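You operate a simulated robot arm through the tools that you are given. There is no shell and no other tool. Be economical: measure what you need, move in short steps, check, and stop when the job is done.

You are at the controls of a simulated robot arm. One attempt, no reset.

Task
Load the pot and the cone stand that the firing card names into the kiln, then shut and latch it. Set down upright: what you pick out.

It is judged by the outcome, as a careful person would: the job done as asked, and still so three seconds after it is handed in. It fails if anything else is knocked over, pushed out of place, dropped, spilled or broken.

Robot
A 6-joint arm with a two-finger gripper on a trunk, on a base that drives. Base frame: it is fixed to the floor where the robot stands at the start and does not move with it; the origin is under the middle of the robot, x ahead of it, y to its left, z up. Units: m, rad, N and s.
With the tool pointing down near the work surface it reaches from about 0.1 to 0.72 m from the robot's upright axis, wherever it stands. Its first joint turns from -2.897 to 2.897 rad. Places, roughly: cone stand [2, -0.25, 0.75]; floor of the kiln [1.1, -0.3, 0.5]; green button [1.4, 0, 0.8]; hold knob [1.4, -0.1, 0.8]; kiln display [1.4, -0.2, 0.8]; kiln down button [1.4, 0, 0.8]; kiln latch [1.2, 0, 0.9]; kiln lid [1.1, -0.3, 0.8]; kiln up button [1.3, -0.1, 0.8]; numbered pot [2, -0.25, 0.75]; programme knob [1.5, -0.1, 0.8]; red button [1.3, 0, 0.8]; red switch [1.3, 0.1, 0.7]. Payload 2.45 kg.
The tool frame sits at the grasp point between the pads (the TCP): z along the fingers, y along the line on which they close. The tips reach 0.026 m beyond it. The gripper opens to 0.096 m. The gripper's body begins 0.069 m behind the TCP.
Orientation is that of the tool frame in the base frame, as [roll, pitch, yaw] about the fixed x, y, z axes, in that order (R = Rz(yaw) Ry(pitch) Rx(roll)). With the fingers straight down and closing along the base's y, the tool's x points along the base's -x, its y along +y and its z along -z.

Tools
- The arm moves only by the tool arm_command. Its argument "increments" is a list of rows, each a list of 3 entries, a list of its own where there are three numbers: the shift along the base's x, y, z in m, then the turn, a rotation vector about the base's x, y, z in rad, then the opening, from 0 (shut) to 1 (fully open). In form: [[[dx, dy, dz], [ax, ay, az], claw], ...]. A call has 1 to 20 rows; each row shifts and turns the commanded pose from where the row before left it. Each row takes 0.2 s and may step no farther than 0.05 m and 0.15 rad from the row before; otherwise, or with a gripper value out of range, the whole call is refused. A pose out of reach is approached as far as the arm can. The call stops where the force on the tool passes 40 N (or 10 N more than at its start, if that is more) or the arm is blocked; 0.2 s more then pass. Each finger halts on what it meets, pressing with about 41 N; the grip force reading is that of the motor and also rises with nothing between the fingers. The clock runs only during rows and for 0.2 s after the last one: add rows that do not move to give the fingers time. It gives the time, the measured TCP pose, the force on the tool (base axes), the opening and the grip force at its end, in the units of the frame above (readings bear some noise), with the torque about the TCP (base axes, N m) and any sound that the robot's microphone picked up.
- Cameras (640 x 400 px; columns grow to the right, rows downward): "scene" is now at [0.0295, 0.1355, 1.1585]; the picture's right is [-0.28, -0.96, 0.00], its down [-0.18, 0.05, -0.98] and it looks along [0.94, -0.27, -0.18] (base axes); focal length 264 px, centre (320, 200). "wrist" rides on the gripper at [0.082, 0.003, -0.098] in the tool frame; the picture's right is [-0.04, 1.00, 0.00], its down [-0.73, -0.03, -0.68] and it looks along [-0.68, -0.03, 0.73] (tool axes); focal length 256 px, centre (320, 200). There is no depth. A picture from a camera that has moved, and an enlarged one, comes with that camera's place and axes in the base frame and with its lens.
- grab_frame(camera): a new picture of that camera. No time passes.
- move_column(by): slides the trunk up (or, below 0, down) by that many m; the arm and the scene camera ride with it, the base frame stays. It gives what a move gives, with no picture.
- roll_base(legs): drives the robot by 1 to 6 legs, each [ahead, turn to the left] in m and rad, along the robot's own axes; the way and the turn of a leg run together, so that a leg with both is an arc; at most 1.5 m and 3.142 rad a leg. The arm and the cameras ride along, it lands a little off, and it stops where it bumps. It gives what a move gives.
- aim_head(pan, tilt): turns the head with the scene camera to pan (to the left, within 2.705 rad either way) and tilt (down, from -0.506 to 1.204), counted from straight ahead of the robot. It gives what a move gives.
- enlarge(camera, box): a new picture of the part [left, top, right, bottom] of that camera's present view, enlarged. No time passes.
- job_done(): hands the job in; it is judged then, once.

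Work in short steps. Places have to be worked out from the pictures, the camera data and where the tool is seen: move nearer, look again, correct. Check each grasp and each placing, and mend what went wrong. You have 120 turns and 82 pictures in all, those below and enlarged ones among them. Open the gripper and draw the arm clear of the work before you hand the job in, unless the task says otherwise; then end with one line.

The tools are called after "Call:" by a JSON object that holds its "op" and its "data". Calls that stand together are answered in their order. arm_command: Moves the arm, as the interface text tells. Its arguments: {"type":"object","properties":{"increments":{"type":"array","items":{"type":"array"}}},"required":["increments"]} The other tools are called the same way: move_column (by) slides the trunk up or down; roll_base (legs) drives the base; aim_head (pan, tilt) turns the head that bears the scene camera; grab_frame (camera) takes a picture; enlarge (camera, box) takes an enlarged picture of a part of a camera's view; job_done () hands the job in.

At the start:

```text
t: 0.0
tool_pos: [0.488, -0.0799, 0.9991]
tool_rot: [-3.141, 0.003, -3.142]
force: [0.3, -0.4, -0.4]
torque: [0.01, 0.03, 0.02]
gripper_width: 0.0961
gripper_force: 0.0
trunk travel left (down, up): [-0.15, 0.0]
robot x, y, heading: [-0.0003, -0.0002, 0.003]
head pan, tilt: [-0.281, 0.185]
```

scene: 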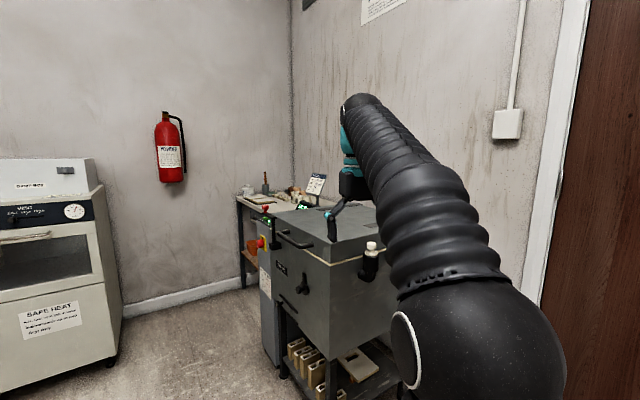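
wrist: 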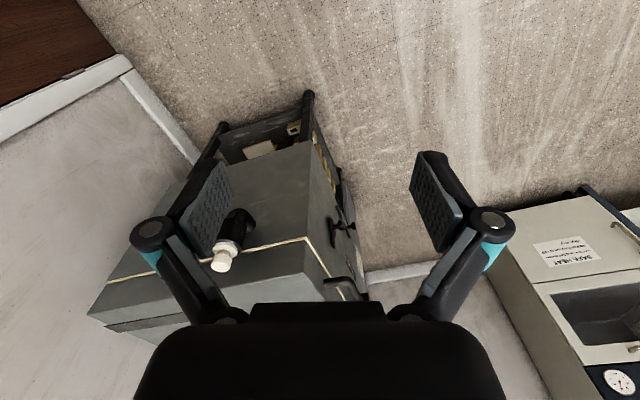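

The kiln is ahead to the right, with the bench behind it. I'll enlarge the kiln and bench area to read details.

Call:
{"op": "enlarge", "data": {"camera": "scene", "box": [220, 150, 400, 262]}}

Call:
{"op": "enlarge", "data": {"camera": "scene", "box": [230, 220, 420, 340]}}

```text
3.56 times, centred on (310, 206) of scene
camera zoom: at [0.0295, 0.1355, 1.1585], right [-0.28, -0.96, 0.0], down [-0.18, 0.05, -0.98], along [0.94, -0.27, -0.18], focal length 938 px, centre (356, 179)
```

zoom: 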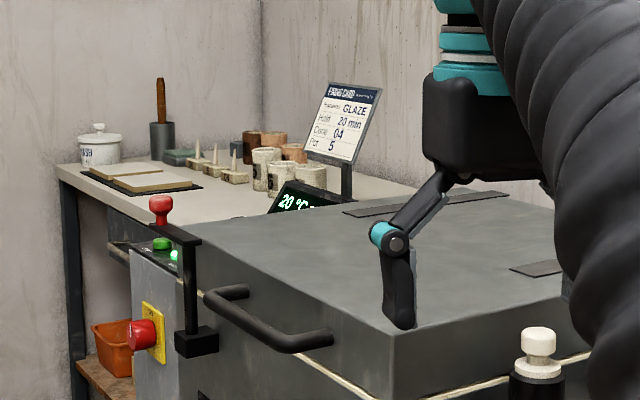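

```text
3.33 times, centred on (325, 280) of scene
camera zoom: at [0.0295, 0.1355, 1.1585], right [-0.28, -0.96, 0.0], down [-0.18, 0.05, -0.98], along [0.94, -0.27, -0.18], focal length 879 px, centre (303, -67)
```

zoom: 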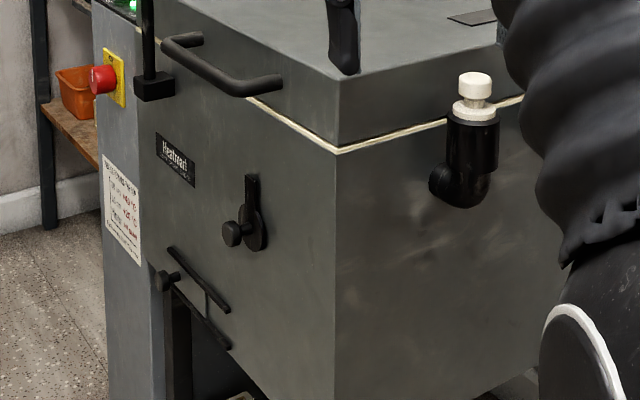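

The card says Glaze, hold 20 min, cone 04, pot 5. The kiln seems turned by about 15°, with its front (handle, latch) towards +y. I'll drive to about (0.95, 0.7) and face it.

Call:
{"op": "roll_base", "data": {"legs": [[0, 0.63], [1.15, 0], [0, -2.0]]}}

Call:
{"op": "aim_head", "data": {"pan": 0.0, "tilt": 0.5}}

Call:
{"op": "grab_frame", "data": {"camera": "scene"}}

```text
t: 12.4
tool_pos: [0.9455, 0.1804, 0.998]
tool_rot: [-3.139, 0.005, 1.745]
force: [-0.9, -0.5, 0.7]
torque: [0.03, -0.04, 0.02]
gripper_width: 0.0961
gripper_force: 0.0
trunk travel left (down, up): [-0.15, 0.0]
robot x, y, heading: [0.9413, 0.6713, -1.399]
head pan, tilt: [-0.281, 0.185]
```

```text
t: 13.2
tool_pos: [0.9457, 0.1807, 0.9997]
tool_rot: [-3.14, 0.004, 1.746]
force: [0.3, -0.2, -0.1]
torque: [0.04, -0.01, 0.0]
gripper_width: 0.0961
gripper_force: 0.1
trunk travel left (down, up): [-0.15, 0.0]
robot x, y, heading: [0.9368, 0.6725, -1.396]
head pan, tilt: [0.0, 0.499]
```

```text
77 pictures are left
camera scene: at [1.1006, 0.6757, 1.1294], right [-0.98, -0.17, 0.0], down [-0.08, 0.47, -0.88], along [0.15, -0.87, -0.48], focal length 264 px, centre (320, 200)
```

scene: 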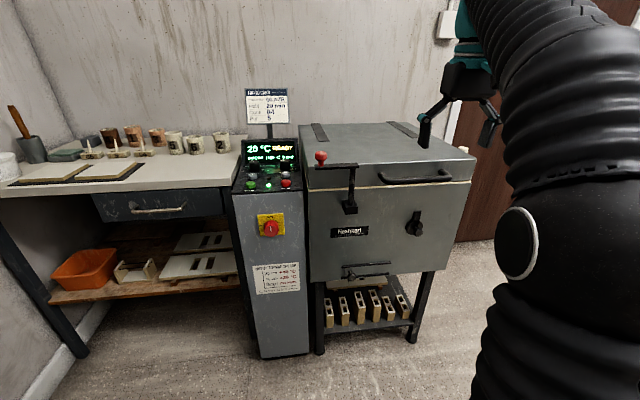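

Nice view of everything. I'll zoom on the display, the notice, the latch and the pots.

Call:
{"op": "enlarge", "data": {"camera": "scene", "box": [225, 80, 325, 200]}}

Call:
{"op": "enlarge", "data": {"camera": "scene", "box": [240, 255, 310, 300]}}

Call:
{"op": "enlarge", "data": {"camera": "scene", "box": [70, 110, 240, 190]}}

Call:
{"op": "enlarge", "data": {"camera": "scene", "box": [295, 115, 485, 290]}}

```text
3.33 times, centred on (275, 140) of scene
camera zoom: at [1.1006, 0.6757, 1.1294], right [-0.98, -0.17, 0.0], down [-0.08, 0.47, -0.88], along [0.15, -0.87, -0.48], focal length 879 px, centre (470, 400)
```

zoom: 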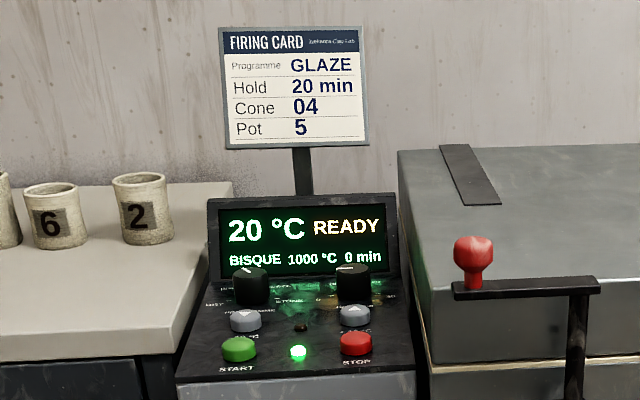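

```text
8.89 times, centred on (275, 278) of scene
camera zoom: at [1.1006, 0.6757, 1.1294], right [-0.98, -0.17, 0.0], down [-0.08, 0.47, -0.88], along [0.15, -0.87, -0.48], focal length 2344 px, centre (720, -489)
```

zoom: 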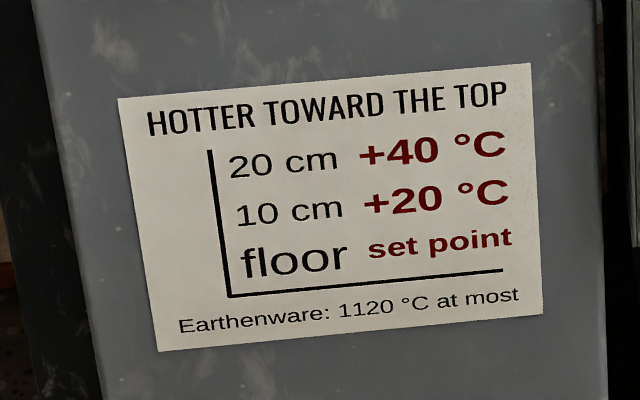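

```text
3.76 times, centred on (155, 150) of scene
camera zoom: at [1.1006, 0.6757, 1.1294], right [-0.98, -0.17, 0.0], down [-0.08, 0.47, -0.88], along [0.15, -0.87, -0.48], focal length 993 px, centre (941, 388)
```

zoom: 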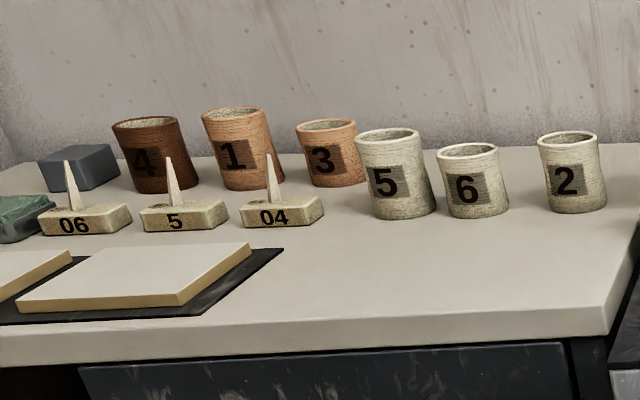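

```text
2.29 times, centred on (390, 202) of scene
camera zoom: at [1.1006, 0.6757, 1.1294], right [-0.98, -0.17, 0.0], down [-0.08, 0.47, -0.88], along [0.15, -0.87, -0.48], focal length 603 px, centre (160, 194)
```

zoom: 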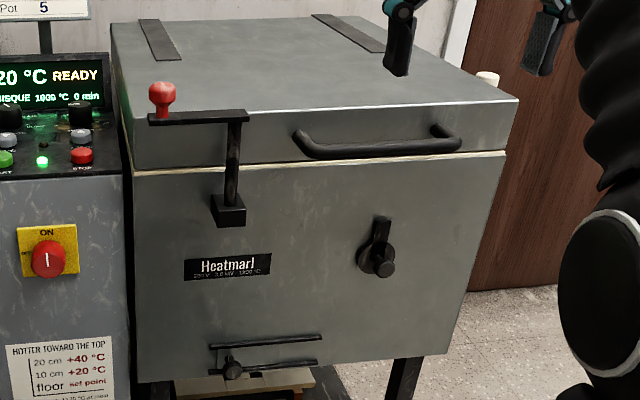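

Targets: pot 5 (pale, wide) and cone stand 04. The latch arm appears to lie in front of the lid. I'll take a wrist picture for a second viewpoint.

Call:
{"op": "grab_frame", "data": {"camera": "wrist"}}

Call:
{"op": "enlarge", "data": {"camera": "scene", "box": [300, 140, 370, 220]}}

```text
72 pictures are left
camera wrist: at [0.9353, 0.2613, 1.0959], right [0.99, 0.13, 0.0], down [0.1, -0.72, 0.68], along [0.09, -0.68, -0.73], focal length 256 px, centre (320, 200)
```

wrist: 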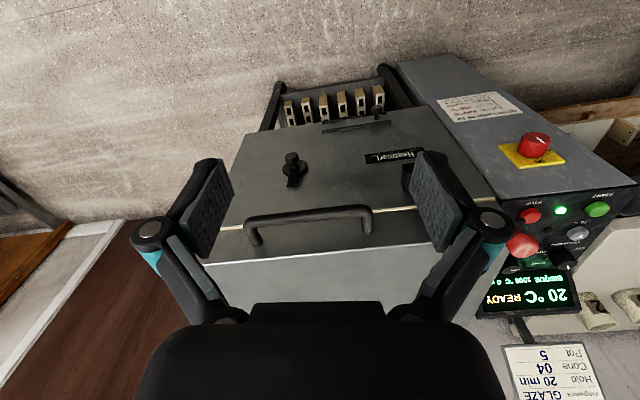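

```text
5.00 times, centred on (335, 180) of scene
camera zoom: at [1.1006, 0.6757, 1.1294], right [-0.98, -0.17, 0.0], down [-0.08, 0.47, -0.88], along [0.15, -0.87, -0.48], focal length 1318 px, centre (245, 300)
```

zoom: 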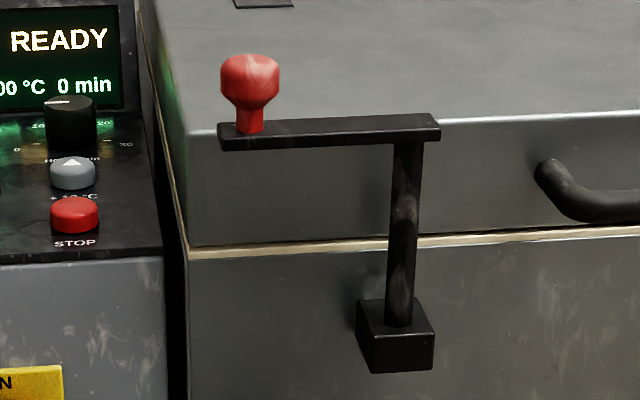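

From two views: handle bar centre ≈ (0.958, −0.014, 0.835), lid top ≈ 0.857, kiln front face direction e=(0.958,0.287), outward normal n=(−0.287,0.958). The latch knob is at ≈(1.206, 0.047, 0.907), parallel to the front, so it is unlatched. I'll align the base with the handle, facing the kiln squarely.

Call:
{"op": "roll_base", "data": {"legs": [[0, -0.668], [0.24, 0], [0, 0.781]]}}

```text
t: 18.8
tool_pos: [0.876, -0.0283, 0.9995]
tool_rot: [-3.14, 0.003, 1.835]
force: [0.2, 0.0, -0.2]
torque: [0.0, 0.0, 0.01]
gripper_width: 0.096
gripper_force: 0.0
trunk travel left (down, up): [-0.15, 0.0]
robot x, y, heading: [0.8276, 0.4639, -1.308]
head pan, tilt: [0.0, 0.499]
```

Arm is above the lid. I'll back the tool off towards the robot, roll it 90° so that it closes across the bar, and pitch it to 45° pointing at the handle.

Call:
{"op": "arm_command", "data": {"increments": [[[0.015, 0.035, 0], [0, 0, 0.143], 1], [[0.015, 0.035, 0], [0, 0, 0.143], 1], [[0.015, 0.035, 0], [0, 0, 0.143], 1], [[0.015, 0.035, 0], [0, 0, 0.143], 1], [[0, 0, 0], [0, 0, 0.143], 1], [[0, 0, 0], [0, 0, 0.143], 1], [[0, 0, 0], [0, 0, 0.143], 1], [[0, 0, 0], [0, 0, 0.143], 1], [[0, 0, 0], [0, 0, 0.143], 1], [[0, 0, 0], [0, 0, 0.143], 1], [[0, 0, 0], [0, 0, 0.143], 1], [[0, 0, 0], [-0.1255, -0.0376, 0], 1], [[0, 0, 0], [-0.1255, -0.0376, 0], 1], [[0, 0, 0], [-0.1255, -0.0376, 0], 1], [[0, 0, 0], [-0.1255, -0.0376, 0], 1], [[0, 0, 0], [-0.1255, -0.0376, 0], 1], [[0, 0, 0], [-0.1255, -0.0376, 0], 1]]}}

Call:
{"op": "grab_frame", "data": {"camera": "scene"}}

Call:
{"op": "grab_frame", "data": {"camera": "wrist"}}

```text
t: 22.4
tool_pos: [0.9363, 0.1122, 0.9998]
tool_rot: [-2.353, 0.019, -2.866]
force: [-0.1, -0.5, -0.6]
torque: [0.02, 0.0, -0.04]
gripper_width: 0.0959
gripper_force: 0.1
trunk travel left (down, up): [-0.15, 0.0]
robot x, y, heading: [0.8233, 0.4644, -1.307]
head pan, tilt: [0.0, 0.499]
```

```text
70 pictures are left
camera scene: at [0.9856, 0.479, 1.1293], right [-0.97, -0.26, 0.0], down [-0.13, 0.46, -0.88], along [0.23, -0.85, -0.48], focal length 264 px, centre (320, 200)
```

scene: 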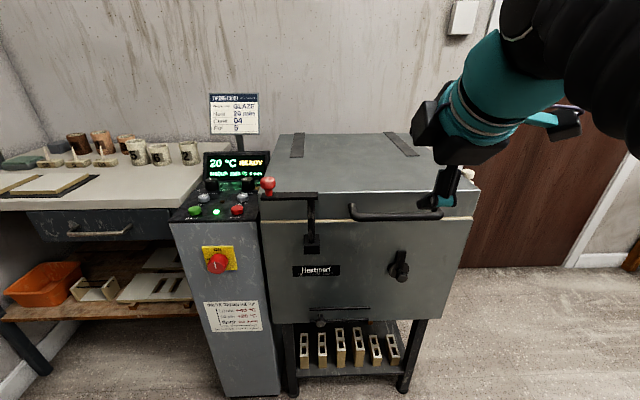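

```text
69 pictures are left
camera wrist: at [0.8371, 0.1588, 1.0639], right [-0.14, 0.69, -0.71], down [0.57, 0.64, 0.51], along [0.81, -0.33, -0.48], focal length 256 px, centre (320, 200)
```

wrist: 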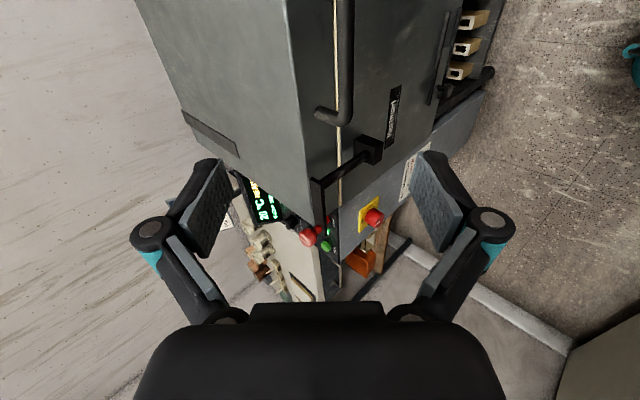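

Second triangulation agrees on bar z≈0.835. I'll approach along the 45° line with the gripper about 65% open.

Call:
{"op": "arm_command", "data": {"increments": [[[0.001, -0.019, -0.031], [0, 0, 0], 0.65], [[0, -0.019, -0.031], [0, 0, 0], 0.65], [[0, -0.019, -0.031], [0, 0, 0], 0.65], [[0.007, -0.023, -0.024], [0, 0, 0], 0.65], [[0.006, -0.022, -0.023], [0, 0, 0], 0.65]]}}

Call:
{"op": "grab_frame", "data": {"camera": "wrist"}}

Call:
{"op": "grab_frame", "data": {"camera": "scene"}}

```text
t: 23.6
tool_pos: [0.9507, 0.0106, 0.8595]
tool_rot: [-2.354, 0.021, -2.866]
force: [-0.5, 0.6, -0.5]
torque: [-0.03, 0.01, 0.01]
gripper_width: 0.0624
gripper_force: 0.1
trunk travel left (down, up): [-0.15, 0.0]
robot x, y, heading: [0.8259, 0.4619, -1.304]
head pan, tilt: [0.0, 0.499]
```

```text
68 pictures are left
camera wrist: at [0.8513, 0.0558, 0.9235], right [-0.14, 0.69, -0.71], down [0.57, 0.64, 0.51], along [0.81, -0.33, -0.48], focal length 256 px, centre (320, 200)
```

wrist: 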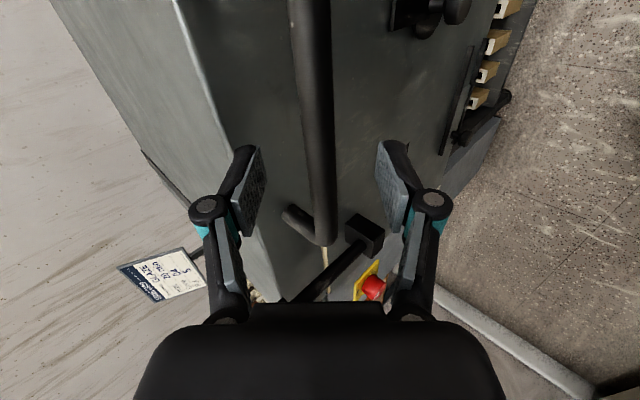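

```text
67 pictures are left
camera scene: at [0.9855, 0.4794, 1.1293], right [-0.97, -0.26, 0.0], down [-0.13, 0.46, -0.88], along [0.23, -0.85, -0.48], focal length 264 px, centre (320, 200)
```

scene: 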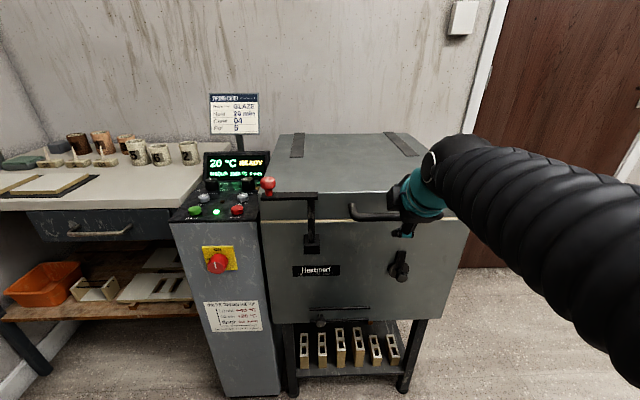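

The bar is centred between the fingers. I'll go in another 3 cm along the tool direction and close on it.

Call:
{"op": "arm_command", "data": {"increments": [[[0.0035, -0.0115, -0.012], [0, 0, 0], 0.65], [[0.0035, -0.0115, -0.012], [0, 0, 0], 0.65], [[0, 0, 0], [0, 0, 0], 0.0], [[0, 0, 0], [0, 0, 0], 0.0], [[0, 0, 0], [0, 0, 0], 0.0]]}}

Call:
{"op": "grab_frame", "data": {"camera": "wrist"}}

```text
t: 24.8
tool_pos: [0.9584, -0.0145, 0.8352]
tool_rot: [-2.353, 0.018, -2.865]
force: [-1.5, 1.7, 0.0]
torque: [-0.26, 0.84, 0.73]
gripper_width: 0.0166
gripper_force: 42.7
trunk travel left (down, up): [-0.15, 0.0]
robot x, y, heading: [0.8264, 0.4645, -1.307]
head pan, tilt: [0.0, 0.499]
```

```text
66 pictures are left
camera wrist: at [0.8585, 0.0321, 0.8998], right [-0.14, 0.69, -0.71], down [0.57, 0.64, 0.51], along [0.81, -0.33, -0.49], focal length 256 px, centre (320, 200)
```

wrist: 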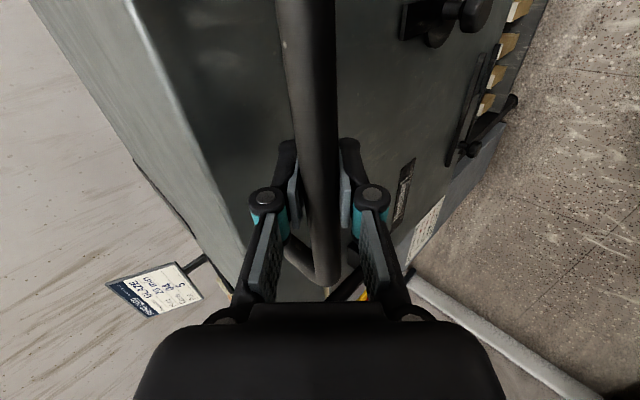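

Gripped: the bar is 16.6 mm thick at (0.958, −0.0145, 0.835). I'll loosen slightly so the bar can turn between the pads, and lift along the hinge arc in small steps.

Call:
{"op": "arm_command", "data": {"increments": [[[0, 0, 0], [0, 0, 0], 0.28], [[0.001, -0.0034, 0.0291], [0, 0, 0], 0.28], [[0.0014, -0.0047, 0.0288], [0, 0, 0], 0.28], [[0.0018, -0.006, 0.0286], [0, 0, 0], 0.28], [[0.0022, -0.0075, 0.0282], [0, 0, 0], 0.28]]}}

Call:
{"op": "grab_frame", "data": {"camera": "scene"}}

```text
t: 26.0
tool_pos: [0.9646, -0.0356, 0.949]
tool_rot: [-2.354, 0.02, -2.866]
force: [-3.9, 10.1, -0.1]
torque: [-0.14, 0.04, 0.07]
gripper_width: 0.0286
gripper_force: 1.2
trunk travel left (down, up): [-0.15, 0.0]
robot x, y, heading: [0.8271, 0.4662, -1.305]
head pan, tilt: [0.0, 0.499]
```

```text
65 pictures are left
camera scene: at [0.9853, 0.4797, 1.1294], right [-0.97, -0.26, 0.0], down [-0.12, 0.46, -0.88], along [0.23, -0.85, -0.48], focal length 264 px, centre (320, 200)
```

scene: 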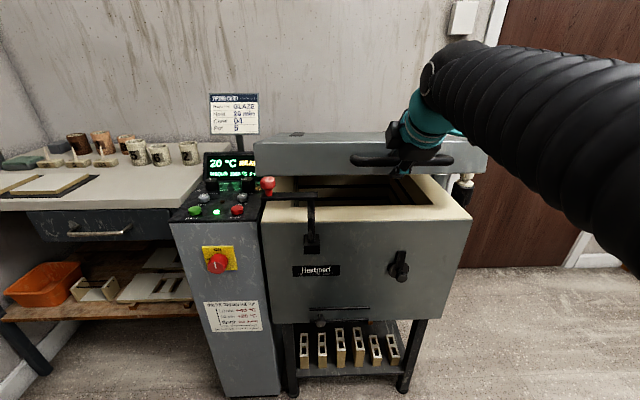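

The lid opens with little force. Continue the arc.

Call:
{"op": "arm_command", "data": {"increments": [[[0.0026, -0.0087, 0.0278], [0, 0, 0], 0.28], [[0.003, -0.0102, 0.0273], [0, 0, 0], 0.28], [[0.0034, -0.0115, 0.0267], [0, 0, 0], 0.28], [[0.0038, -0.0125, 0.0262], [0, 0, 0], 0.28], [[0.0042, -0.014, 0.0254], [0, 0, 0], 0.28], [[0.0045, -0.0151, 0.0247], [0, 0, 0], 0.28], [[0.0049, -0.0163, 0.0238], [0, 0, 0], 0.28], [[0.0052, -0.0173, 0.0229], [0, 0, 0], 0.28]]}}

Call:
{"op": "grab_frame", "data": {"camera": "scene"}}

```text
t: 27.8
tool_pos: [0.993, -0.1329, 1.1516]
tool_rot: [-2.355, 0.021, -2.865]
force: [-8.3, 21.6, 7.9]
torque: [0.48, 0.05, 0.25]
gripper_width: 0.0255
gripper_force: 10.2
out of reach, approached as far as the arm can: row 8
trunk travel left (down, up): [-0.15, 0.0]
robot x, y, heading: [0.8228, 0.4645, -1.311]
head pan, tilt: [0.0, 0.499]
```

```text
64 pictures are left
camera scene: at [0.9847, 0.4811, 1.1296], right [-0.97, -0.26, 0.0], down [-0.12, 0.46, -0.88], along [0.23, -0.85, -0.48], focal length 264 px, centre (320, 200)
```

scene: 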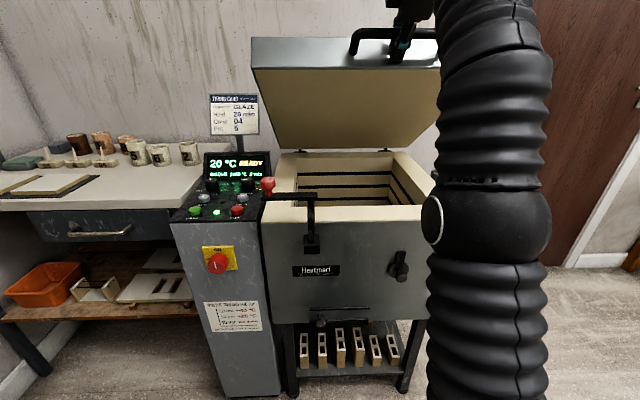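

The arm is at its reach limit with the lid about 35° up. I'll look down at the floor gap, then creep the base forward a little.

Call:
{"op": "roll_base", "data": {"legs": [[0.04, 0]]}}

Call:
{"op": "aim_head", "data": {"pan": -0.2, "tilt": 0.9}}

Call:
{"op": "grab_frame", "data": {"camera": "scene"}}

```text
t: 28.6
tool_pos: [0.9938, -0.1361, 1.1583]
tool_rot: [-2.341, 0.02, -2.864]
force: [-4.9, 11.8, 8.0]
torque: [1.03, 0.34, 0.51]
gripper_width: 0.0159
gripper_force: 38.7
trunk travel left (down, up): [-0.15, 0.0]
robot x, y, heading: [0.8279, 0.4555, -1.309]
head pan, tilt: [0.0, 0.499]
stopped in leg 1: the force on the tool passed its limit at 52 N (the readings are from after the stop); the commanded pose is now the measured one
```

```text
t: 29.4
tool_pos: [0.9946, -0.1373, 1.1575]
tool_rot: [-2.339, 0.02, -2.863]
force: [-8.0, 20.3, 12.9]
torque: [1.07, 0.69, 0.96]
gripper_width: 0.016
gripper_force: 38.7
trunk travel left (down, up): [-0.15, 0.0]
robot x, y, heading: [0.8268, 0.4522, -1.304]
head pan, tilt: [-0.201, 0.901]
```

```text
63 pictures are left
camera scene: at [0.9684, 0.484, 1.0956], right [-1.0, -0.06, 0.0], down [-0.05, 0.78, -0.62], along [0.04, -0.62, -0.78], focal length 264 px, centre (320, 200)
```

scene: 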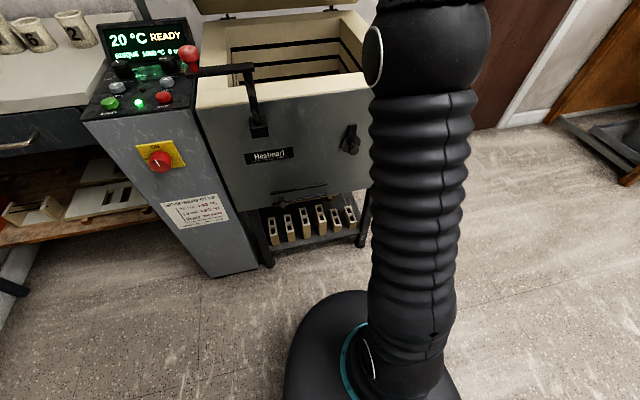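

The base has about 15 cm of free floor ahead. I'll open the fingers a bit around the bar, to see whether the lid stays up by itself.

Call:
{"op": "arm_command", "data": {"increments": [[[0, 0, 0], [0, 0, 0], 0.5], [[0, 0, 0], [0, 0, 0], 0.5], [[0, 0, 0], [0, 0, 0], 0.5]]}}

Call:
{"op": "grab_frame", "data": {"camera": "wrist"}}

```text
t: 30.2
tool_pos: [0.9955, -0.1404, 1.1552]
tool_rot: [-2.344, 0.019, -2.865]
force: [-1.4, 6.0, 3.1]
torque: [0.16, 0.06, 0.11]
gripper_width: 0.0518
gripper_force: 5.2
trunk travel left (down, up): [-0.15, 0.0]
robot x, y, heading: [0.8291, 0.4551, -1.311]
head pan, tilt: [-0.201, 0.901]
```

```text
62 pictures are left
camera wrist: at [0.8959, -0.0935, 1.22], right [-0.14, 0.69, -0.71], down [0.57, 0.65, 0.51], along [0.81, -0.34, -0.48], focal length 256 px, centre (320, 200)
```

wrist: 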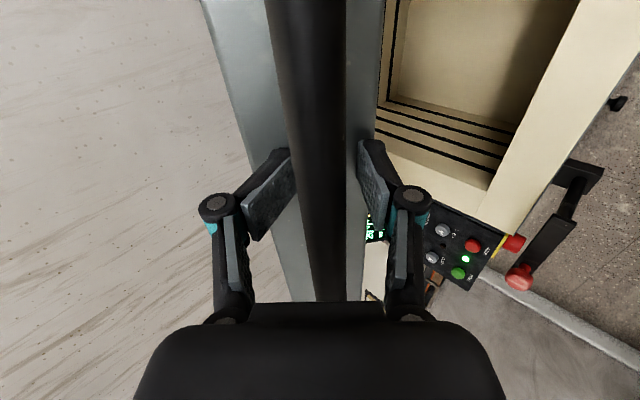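

The bar sits deep towards the palm, explaining the force. I'll back off 2 cm and see if the lid follows.

Call:
{"op": "arm_command", "data": {"increments": [[[-0.003, 0.01, 0], [0, 0, 0], 0.5], [[-0.003, 0.01, 0], [0, 0, 0], 0.5], [[0, 0, 0], [0, 0, 0], 0.5]]}}

Call:
{"op": "grab_frame", "data": {"camera": "wrist"}}

```text
t: 31.1
tool_pos: [0.9901, -0.1213, 1.1561]
tool_rot: [-2.343, 0.019, -2.863]
force: [-0.7, -0.8, 0.5]
torque: [0.02, 0.03, -0.02]
gripper_width: 0.048
gripper_force: 0.0
trunk travel left (down, up): [-0.15, 0.0]
robot x, y, heading: [0.8273, 0.4535, -1.307]
head pan, tilt: [-0.201, 0.901]
```

```text
61 pictures are left
camera wrist: at [0.8904, -0.0735, 1.22], right [-0.14, 0.69, -0.71], down [0.57, 0.65, 0.51], along [0.81, -0.34, -0.48], focal length 256 px, centre (320, 200)
```

wrist: 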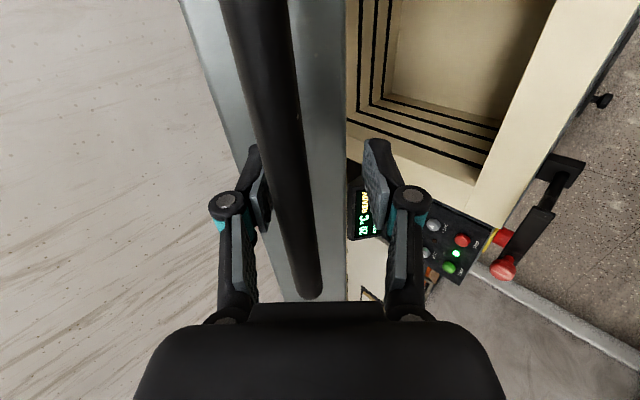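

Force is zero and the lid stays where it is, so it is balanced. I'll withdraw from the bar, lower the tool in front of the kiln, and then drive 12 cm nearer.

Call:
{"op": "arm_command", "data": {"increments": [[[-0.008, 0.027, 0.028], [0, 0, 0], 0.6], [[-0.008, 0.027, 0.028], [0, 0, 0], 0.6], [[-0.0096, 0.032, 0], [0, 0, 0], 0.6], [[-0.0096, 0.032, 0], [0, 0, 0], 0.3], [[-0.0096, 0.032, 0], [0, 0, 0], 0], [[0, 0, -0.045], [0, 0, 0], 0], [[0, 0, -0.045], [0, 0, 0], 0], [[0, 0, -0.045], [0, 0, 0], 0], [[0, 0, -0.045], [0, 0, 0], 0], [[0, 0, -0.03], [0, 0, 0], 0]]}}

Call:
{"op": "roll_base", "data": {"legs": [[0.11, 0]]}}

Call:
{"op": "aim_head", "data": {"pan": -0.1, "tilt": 0.4}}

Call:
{"op": "grab_frame", "data": {"camera": "scene"}}

```text
t: 33.2
tool_pos: [0.9707, -0.0466, 0.9905]
tool_rot: [-2.343, 0.018, -2.863]
force: [0.6, -0.3, 0.5]
torque: [0.01, -0.01, -0.02]
gripper_width: 0.0
gripper_force: 28.5
out of reach, approached as far as the arm can: row 2, 3, 4, 5
trunk travel left (down, up): [-0.15, 0.0]
robot x, y, heading: [0.8263, 0.4527, -1.307]
head pan, tilt: [-0.201, 0.901]
```

```text
t: 34.4
tool_pos: [0.999, -0.1522, 0.9917]
tool_rot: [-2.344, 0.019, -2.863]
force: [-0.4, 0.0, 1.0]
torque: [-0.01, 0.02, 0.02]
gripper_width: 0.0
gripper_force: 28.9
trunk travel left (down, up): [-0.15, 0.0]
robot x, y, heading: [0.8544, 0.3501, -1.304]
head pan, tilt: [-0.201, 0.901]
```

```text
t: 35.4
tool_pos: [0.9998, -0.1526, 0.9912]
tool_rot: [-2.345, 0.02, -2.862]
force: [1.6, -0.9, -1.0]
torque: [0.01, 0.01, -0.03]
gripper_width: 0.0001
gripper_force: 28.4
trunk travel left (down, up): [-0.15, 0.0]
robot x, y, heading: [0.8577, 0.3492, -1.306]
head pan, tilt: [-0.099, 0.4]
```

```text
60 pictures are left
camera scene: at [1.0083, 0.3609, 1.1383], right [-0.99, -0.17, 0.0], down [-0.07, 0.38, -0.92], along [0.15, -0.91, -0.39], focal length 264 px, centre (320, 200)
```

scene: 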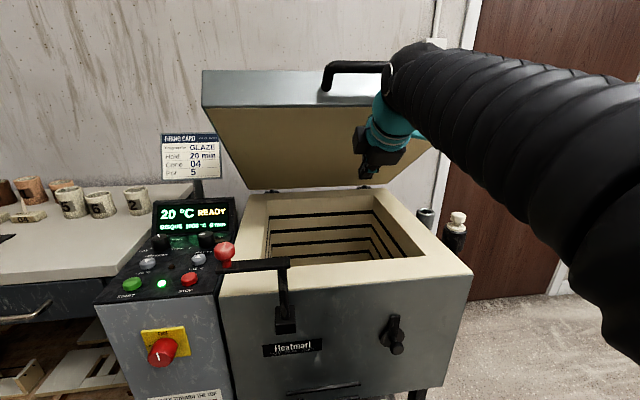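

Lid holds about 35° open and the tool is under it. I'll level the tool and push the lid up further from beneath with closed fingers.

Call:
{"op": "arm_command", "data": {"increments": [[[0, 0, 0], [-0.1255, -0.0376, 0], 0], [[0, 0, 0], [-0.1255, -0.0376, 0], 0], [[0, 0, 0], [-0.1255, -0.0376, 0], 0], [[0, 0, 0], [-0.1255, -0.0376, 0], 0], [[0, 0, 0], [-0.1255, -0.0376, 0], 0], [[0, 0, 0], [-0.1255, -0.0376, 0], 0], [[0.01, -0.034, 0.005], [0, 0, 0], 0], [[0.01, -0.034, 0.005], [0, 0, 0], 0], [[0.0055, -0.018, 0.03], [0, 0, 0], 0], [[0.0055, -0.018, 0.03], [0, 0, 0], 0], [[0.0055, -0.018, 0.021], [0, 0, 0], 0], [[0.0055, -0.018, 0.021], [0, 0, 0], 0]]}}

Call:
{"op": "grab_frame", "data": {"camera": "scene"}}

```text
t: 38.0
tool_pos: [1.0345, -0.2898, 1.0928]
tool_rot: [-1.613, 0.019, -2.878]
force: [0.0, 0.2, 0.9]
torque: [0.01, 0.01, 0.01]
gripper_width: 0.0
gripper_force: 28.9
out of reach, approached as far as the arm can: row 6, 10
trunk travel left (down, up): [-0.15, 0.0]
robot x, y, heading: [0.8555, 0.347, -1.301]
head pan, tilt: [-0.099, 0.4]
```

```text
59 pictures are left
camera scene: at [1.0083, 0.3609, 1.1384], right [-0.99, -0.17, 0.0], down [-0.07, 0.38, -0.92], along [0.15, -0.91, -0.39], focal length 264 px, centre (320, 200)
```

scene: 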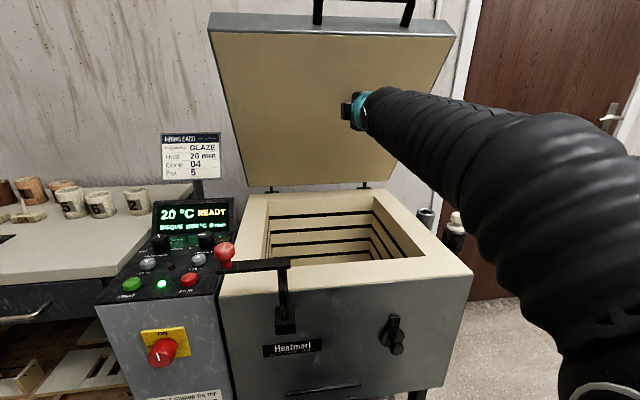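

Lid now about 55–60°. Push further inward.

Call:
{"op": "arm_command", "data": {"increments": [[[0.007, -0.024, 0.005], [0, 0, 0], 0], [[0.007, -0.024, 0.005], [0, 0, 0], 0], [[0.007, -0.024, 0.005], [0, 0, 0], 0], [[0.007, -0.024, 0.0], [0, 0, 0], 0]]}}

Call:
{"op": "grab_frame", "data": {"camera": "scene"}}

```text
t: 39.0
tool_pos: [1.0634, -0.3851, 1.109]
tool_rot: [-1.613, 0.018, -2.879]
force: [-0.4, 1.0, 0.1]
torque: [0.06, -0.01, 0.02]
gripper_width: 0.0001
gripper_force: 29.1
trunk travel left (down, up): [-0.15, 0.0]
robot x, y, heading: [0.8559, 0.3474, -1.304]
head pan, tilt: [-0.099, 0.4]
```

```text
58 pictures are left
camera scene: at [1.0082, 0.3611, 1.1384], right [-0.99, -0.17, 0.0], down [-0.07, 0.38, -0.92], along [0.15, -0.91, -0.39], focal length 264 px, centre (320, 200)
```

scene: 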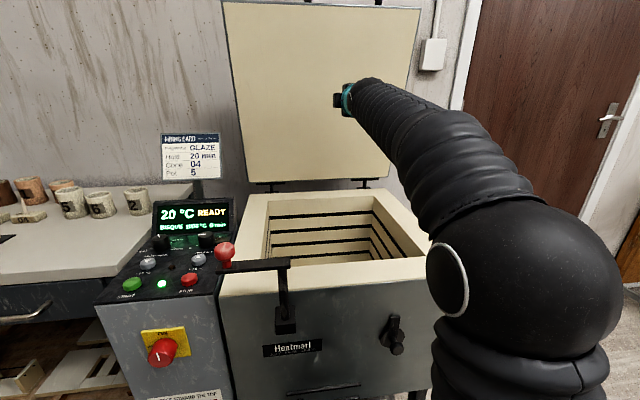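

Lid is near upright and still balanced. I'll withdraw the arm while turning the tool back down, and check that the lid stays.

Call:
{"op": "arm_command", "data": {"increments": [[[-0.009, 0.03, 0], [0, 0, 0], 0], [[-0.009, 0.03, 0], [0.134, 0.04, 0], 0], [[-0.009, 0.03, 0], [0.134, 0.04, 0], 0], [[-0.009, 0.03, 0], [0.134, 0.04, 0], 0], [[-0.009, 0.03, 0], [0.134, 0.04, 0], 0], [[-0.009, 0.03, 0], [0.134, 0.04, 0], 0], [[-0.009, 0.03, 0], [0.134, 0.04, 0], 0], [[-0.009, 0.03, 0], [0.134, 0.04, 0], 0], [[-0.006, 0.02, 0], [0.134, 0.04, 0], 0], [[-0.006, 0.02, 0], [0.134, 0.04, 0], 0.5], [[0, 0, 0], [0.134, 0.04, 0], 1], [[0, 0, 0], [0.134, 0.04, 0], 1]]}}

Call:
{"op": "roll_base", "data": {"legs": [[-0.3, 0]]}}

Call:
{"op": "grab_frame", "data": {"camera": "scene"}}

```text
t: 41.6
tool_pos: [0.9722, -0.0874, 1.0065]
tool_rot: [3.136, -0.029, -2.872]
force: [0.5, 0.9, 0.3]
torque: [-0.04, 0.03, -0.03]
gripper_width: 0.0958
gripper_force: 0.0
out of reach, approached as far as the arm can: row 10, 11, 12
trunk travel left (down, up): [-0.15, 0.0]
robot x, y, heading: [0.8584, 0.3496, -1.307]
head pan, tilt: [-0.099, 0.4]
```

```text
t: 43.6
tool_pos: [0.8943, 0.1971, 1.006]
tool_rot: [3.139, -0.027, -2.87]
force: [-0.4, 0.2, 0.3]
torque: [-0.04, -0.02, -0.02]
gripper_width: 0.0961
gripper_force: 0.1
trunk travel left (down, up): [-0.15, 0.0]
robot x, y, heading: [0.7804, 0.6323, -1.301]
head pan, tilt: [-0.099, 0.4]
```

```text
57 pictures are left
camera scene: at [0.9298, 0.647, 1.1384], right [-0.99, -0.17, 0.0], down [-0.07, 0.38, -0.92], along [0.15, -0.91, -0.39], focal length 264 px, centre (320, 200)
```

scene: 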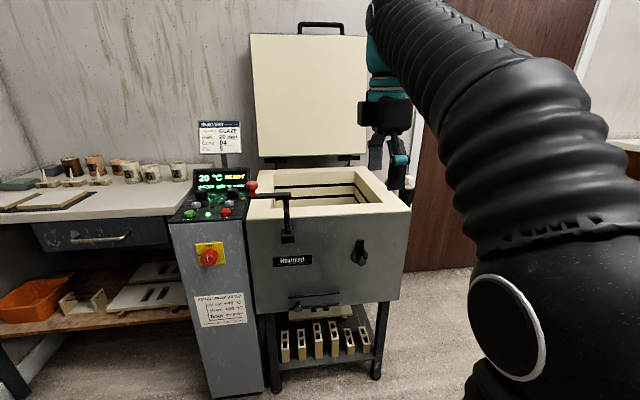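

The lid stays upright. I'll drive to the bench in front of the pots.

Call:
{"op": "roll_base", "data": {"legs": [[0, 1.04], [0.92, 0], [0, -1.02]]}}

Call:
{"op": "aim_head", "data": {"pan": 0.25, "tilt": 0.55}}

Call:
{"op": "grab_frame", "data": {"camera": "scene"}}

```text
t: 53.6
tool_pos: [1.776, -0.0234, 1.0076]
tool_rot: [3.14, -0.026, -2.845]
force: [0.4, 0.0, 0.2]
torque: [0.03, 0.0, 0.0]
gripper_width: 0.0959
gripper_force: 0.1
trunk travel left (down, up): [-0.15, 0.0]
robot x, y, heading: [1.6492, 0.4097, -1.276]
head pan, tilt: [-0.099, 0.4]
```

```text
t: 54.4
tool_pos: [1.7772, -0.0235, 1.0049]
tool_rot: [3.14, -0.028, -2.843]
force: [-1.2, -0.1, 0.3]
torque: [0.02, -0.01, -0.01]
gripper_width: 0.096
gripper_force: 0.0
trunk travel left (down, up): [-0.15, 0.0]
robot x, y, heading: [1.6488, 0.408, -1.274]
head pan, tilt: [0.25, 0.55]
```

```text
56 pictures are left
camera scene: at [1.829, 0.4399, 1.1247], right [-0.86, -0.52, 0.0], down [-0.27, 0.45, -0.85], along [0.44, -0.73, -0.52], focal length 264 px, centre (320, 200)
```

scene: 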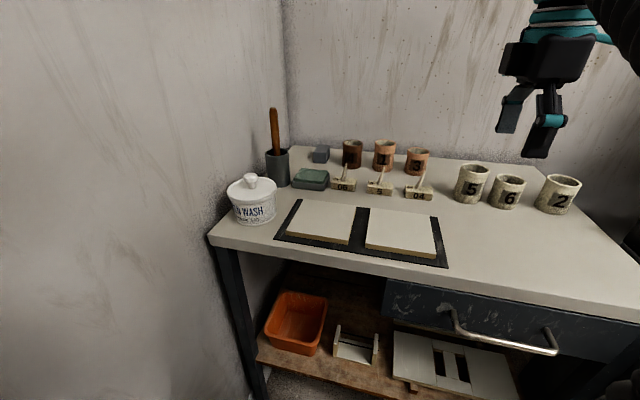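

Triangulating pot 5 gives ≈(1.80, −0.19), with the table top at ≈0.80 and the pot rim ≈0.88. Stand 04 is at ≈(1.905, −0.15). Both are in reach, so I'll hover over pot 5 and look with the wrist camera.

Call:
{"op": "arm_command", "data": {"increments": [[[0.006, -0.042, 0.0], [0, 0, 0], 1], [[0.006, -0.042, 0], [0, 0, 0], 1], [[0.006, -0.042, 0], [0, 0, 0], 1], [[0.005, -0.041, 0], [0, 0, 0], 1]]}}

Call:
{"op": "grab_frame", "data": {"camera": "wrist"}}

Call:
{"op": "aim_head", "data": {"pan": 0.0, "tilt": 0.55}}

Call:
{"op": "grab_frame", "data": {"camera": "scene"}}

```text
t: 55.4
tool_pos: [1.7917, -0.1694, 0.9584]
tool_rot: [-3.141, -0.026, -2.845]
force: [0.4, 1.9, 0.7]
torque: [-0.05, -0.03, 0.03]
gripper_width: 0.0961
gripper_force: 0.0
out of reach, approached as far as the arm can: row 1, 2, 3, 4
trunk travel left (down, up): [-0.15, 0.0]
robot x, y, heading: [1.6511, 0.4109, -1.275]
head pan, tilt: [0.25, 0.55]
```

```text
55 pictures are left
camera wrist: at [1.714, -0.1889, 1.0582], right [-0.26, 0.97, 0.0], down [0.73, 0.19, 0.66], along [0.64, 0.17, -0.75], focal length 256 px, centre (320, 200)
```

wrist: 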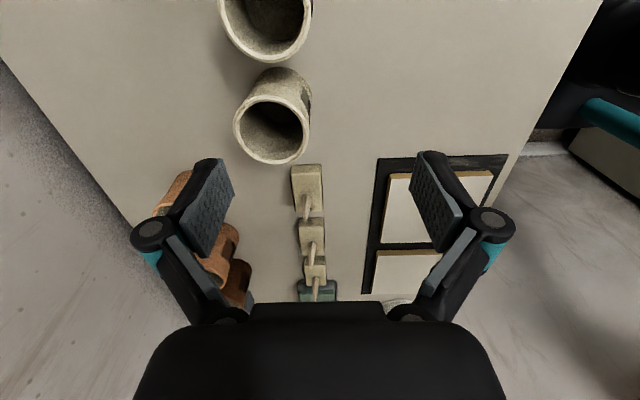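

```text
t: 56.2
tool_pos: [1.7905, -0.1688, 0.9595]
tool_rot: [-3.139, -0.026, -2.844]
force: [-0.5, 0.0, 0.4]
torque: [0.01, -0.03, 0.02]
gripper_width: 0.0959
gripper_force: 0.0
trunk travel left (down, up): [-0.15, 0.0]
robot x, y, heading: [1.6487, 0.4108, -1.276]
head pan, tilt: [0.0, 0.55]
```

```text
54 pictures are left
camera scene: at [1.8087, 0.4307, 1.1247], right [-0.96, -0.29, 0.0], down [-0.15, 0.5, -0.85], along [0.25, -0.82, -0.52], focal length 264 px, centre (320, 200)
```

scene: 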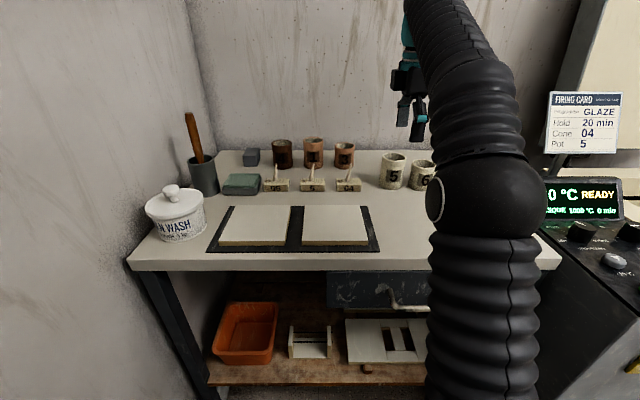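

Pot 5: centre ≈(1.811, −0.201), rim z ≈0.877, diameter ≈6.5 cm. I'll centre above it and check.

Call:
{"op": "arm_command", "data": {"increments": [[[0.01, -0.016, -0.01], [0, 0, 0], 1], [[0.0105, -0.016, -0.01], [0, 0, 0], 1], [[0, 0, 0], [0, 0, 0], 1]]}}

Call:
{"op": "grab_frame", "data": {"camera": "wrist"}}

Call:
{"op": "enlarge", "data": {"camera": "scene", "box": [320, 60, 480, 220]}}

```text
t: 57.0
tool_pos: [1.8145, -0.2014, 0.9339]
tool_rot: [-3.141, -0.027, -2.844]
force: [0.5, -0.1, 0.5]
torque: [0.02, -0.01, -0.03]
gripper_width: 0.0961
gripper_force: 0.0
out of reach, approached as far as the arm can: row 2
trunk travel left (down, up): [-0.15, 0.0]
robot x, y, heading: [1.651, 0.4071, -1.274]
head pan, tilt: [0.0, 0.55]
```

```text
53 pictures are left
camera wrist: at [1.7363, -0.2221, 1.034], right [-0.26, 0.97, 0.0], down [0.73, 0.19, 0.66], along [0.64, 0.17, -0.75], focal length 256 px, centre (320, 200)
```

wrist: 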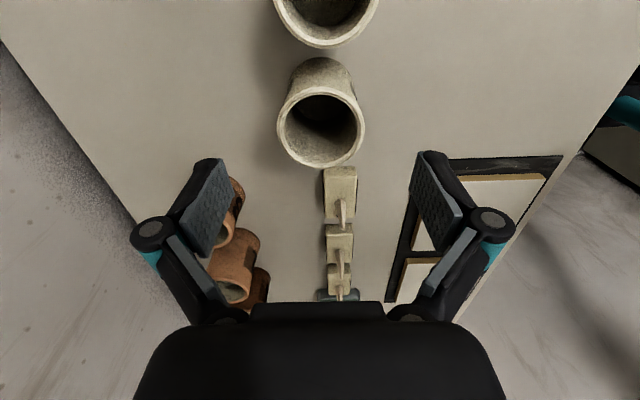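

```text
2.50 times, centred on (400, 140) of scene
camera zoom: at [1.8086, 0.4308, 1.1247], right [-0.96, -0.29, 0.0], down [-0.15, 0.5, -0.85], along [0.25, -0.82, -0.52], focal length 659 px, centre (120, 350)
```

zoom: 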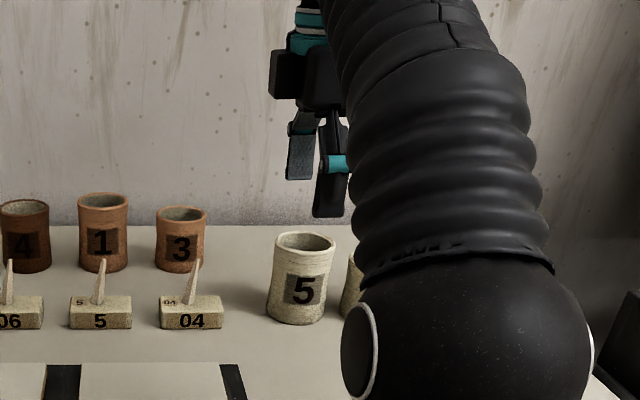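

Centred well. The rim is about 1 cm to the −e side of the TCP, so I'll correct, descend to z 0.845 and close.

Call:
{"op": "arm_command", "data": {"increments": [[[-0.011, -0.003, -0.01], [0, 0, 0], 1], [[0, 0, -0.026], [0, 0, 0], 1], [[0, 0, -0.026], [0, 0, 0], 1], [[0, 0, -0.026], [0, 0, 0], 1], [[0, 0, 0], [0, 0, 0], 1]]}}

Call:
{"op": "grab_frame", "data": {"camera": "wrist"}}

```text
t: 58.2
tool_pos: [1.8029, -0.2051, 0.8451]
tool_rot: [3.14, -0.027, -2.845]
force: [0.7, -0.1, -0.1]
torque: [0.0, 0.0, -0.03]
gripper_width: 0.0959
gripper_force: 0.1
trunk travel left (down, up): [-0.15, 0.0]
robot x, y, heading: [1.6493, 0.4121, -1.273]
head pan, tilt: [0.0, 0.55]
```

```text
51 pictures are left
camera wrist: at [1.7259, -0.2258, 0.9454], right [-0.25, 0.97, 0.0], down [0.73, 0.19, 0.66], along [0.64, 0.17, -0.75], focal length 256 px, centre (320, 200)
```

wrist: 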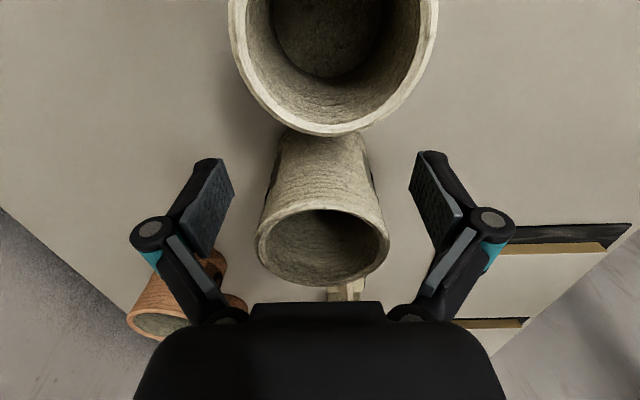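

The pot stands between the pads. Close.

Call:
{"op": "arm_command", "data": {"increments": [[[0.004, 0.001, 0], [0, 0, 0], 0.6], [[0, 0, 0], [0, 0, 0], 0.4], [[0, 0, 0], [0, 0, 0], 0.3], [[0, 0, 0], [0, 0, 0], 0.3]]}}

Call:
{"op": "arm_command", "data": {"increments": [[[0, 0, 0.02], [0, 0, 0], 0.3], [[0, 0, 0.02], [0, 0, 0], 0.3], [[0, 0, 0], [0, 0, 0], 0.3]]}}

Call:
{"op": "grab_frame", "data": {"camera": "wrist"}}

Call:
{"op": "grab_frame", "data": {"camera": "scene"}}

```text
t: 59.2
tool_pos: [1.8068, -0.2041, 0.8464]
tool_rot: [3.141, -0.027, -2.842]
force: [-1.4, -0.1, 0.5]
torque: [-0.04, -0.03, 0.0]
gripper_width: 0.0572
gripper_force: 40.7
trunk travel left (down, up): [-0.15, 0.0]
robot x, y, heading: [1.6481, 0.4103, -1.278]
head pan, tilt: [0.0, 0.55]
```

```text
t: 60.0
tool_pos: [1.8068, -0.2019, 0.886]
tool_rot: [3.139, -0.027, -2.844]
force: [0.2, 0.6, -1.6]
torque: [0.01, 0.02, 0.02]
gripper_width: 0.0571
gripper_force: 41.3
trunk travel left (down, up): [-0.15, 0.0]
robot x, y, heading: [1.648, 0.4076, -1.276]
head pan, tilt: [0.0, 0.55]
```

```text
50 pictures are left
camera wrist: at [1.7304, -0.2223, 0.9863], right [-0.25, 0.97, 0.0], down [0.73, 0.19, 0.66], along [0.64, 0.17, -0.75], focal length 256 px, centre (320, 200)
```

wrist: 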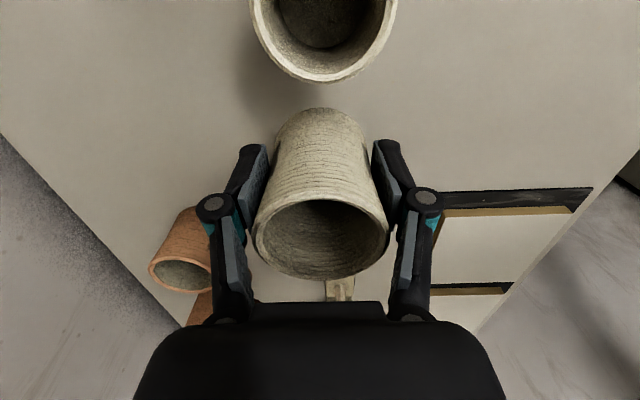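

```text
49 pictures are left
camera scene: at [1.8086, 0.4307, 1.1247], right [-0.96, -0.29, 0.0], down [-0.15, 0.5, -0.85], along [0.25, -0.82, -0.52], focal length 264 px, centre (320, 200)
```

scene: 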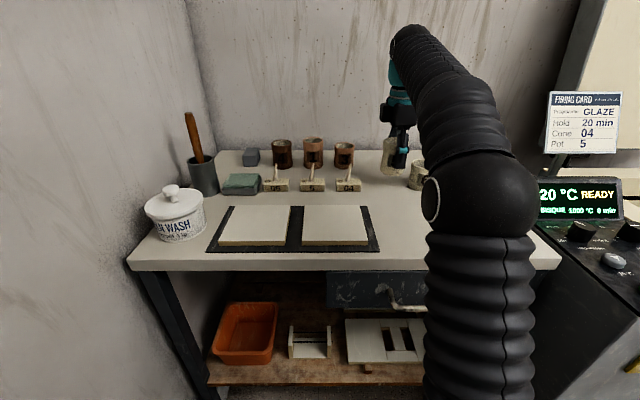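

Pot 5 is held (5.7 cm across, base ≈4.6 cm below the TCP). I'll lift and retract it, then drive back towards the kiln.

Call:
{"op": "arm_command", "data": {"increments": [[[0, 0, 0.025], [0, 0, 0], 0.3], [[0, 0, 0.02], [0, 0, 0], 0.3], [[-0.006, 0.035, 0.01], [0, 0, 0], 0.3], [[-0.006, 0.037, 0.015], [0, 0, 0], 0.3], [[-0.006, 0.037, 0.02], [0, 0, 0], 0.3], [[-0.006, 0.037, 0.02], [0, 0, 0], 0.3], [[-0.006, 0.037, 0.01], [0, 0, 0], 0.3], [[0, 0, 0], [0, 0, 0], 0.3]]}}

Call:
{"op": "roll_base", "data": {"legs": [[0, 1.02], [-0.92, 0], [0, -1.05]]}}

Call:
{"op": "grab_frame", "data": {"camera": "scene"}}

```text
t: 61.8
tool_pos: [1.7761, -0.0194, 1.0056]
tool_rot: [3.14, -0.026, -2.843]
force: [0.6, -0.9, -0.2]
torque: [-0.02, 0.0, 0.04]
gripper_width: 0.057
gripper_force: 41.0
trunk travel left (down, up): [-0.15, 0.0]
robot x, y, heading: [1.6469, 0.4109, -1.27]
head pan, tilt: [0.0, 0.55]
```

```text
t: 71.8
tool_pos: [0.8575, 0.245, 1.0059]
tool_rot: [3.139, -0.026, -2.908]
force: [0.8, 0.3, -1.5]
torque: [-0.01, -0.01, 0.04]
gripper_width: 0.0568
gripper_force: 41.1
trunk travel left (down, up): [-0.15, 0.0]
robot x, y, heading: [0.7574, 0.6801, -1.341]
head pan, tilt: [0.0, 0.55]
```

```text
48 pictures are left
camera scene: at [0.9188, 0.6917, 1.1247], right [-0.97, -0.23, 0.0], down [-0.12, 0.51, -0.85], along [0.19, -0.83, -0.52], focal length 264 px, centre (320, 200)
```

scene: 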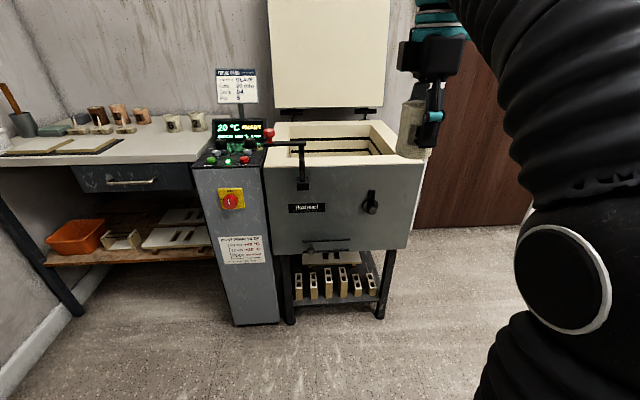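

Now drive up to the kiln front.

Call:
{"op": "roll_base", "data": {"legs": [[0, 0.06], [0.35, 0]]}}

Call:
{"op": "aim_head", "data": {"pan": -0.05, "tilt": 0.85}}

Call:
{"op": "grab_frame", "data": {"camera": "scene"}}

Call:
{"op": "grab_frame", "data": {"camera": "wrist"}}

```text
t: 74.5
tool_pos: [0.9798, -0.0842, 1.0062]
tool_rot: [3.14, -0.026, -2.854]
force: [0.3, 0.2, -0.9]
torque: [-0.04, 0.02, 0.01]
gripper_width: 0.0568
gripper_force: 40.7
trunk travel left (down, up): [-0.15, 0.0]
robot x, y, heading: [0.8571, 0.3436, -1.285]
head pan, tilt: [0.0, 0.55]
```

```text
t: 75.3
tool_pos: [0.9809, -0.0842, 1.0057]
tool_rot: [3.139, -0.026, -2.854]
force: [0.0, 0.3, -1.6]
torque: [-0.01, -0.01, 0.0]
gripper_width: 0.0568
gripper_force: 40.8
trunk travel left (down, up): [-0.15, 0.0]
robot x, y, heading: [0.8595, 0.3464, -1.28]
head pan, tilt: [-0.051, 0.85]
```

```text
47 pictures are left
camera scene: at [1.0103, 0.3754, 1.0994], right [-0.97, -0.23, 0.0], down [-0.18, 0.73, -0.66], along [0.15, -0.64, -0.75], focal length 264 px, centre (320, 200)
```

scene: 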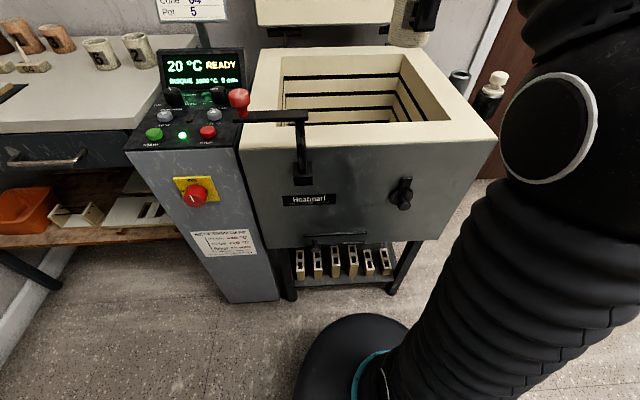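

```text
46 pictures are left
camera wrist: at [0.9044, -0.1042, 1.106], right [-0.25, 0.97, 0.0], down [0.73, 0.18, 0.66], along [0.64, 0.16, -0.75], focal length 256 px, centre (320, 200)
```

wrist: 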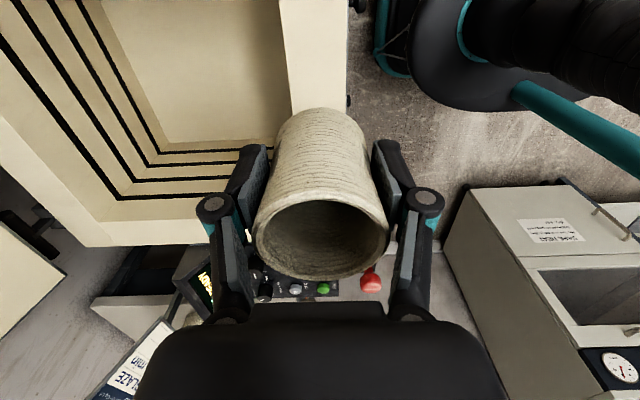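

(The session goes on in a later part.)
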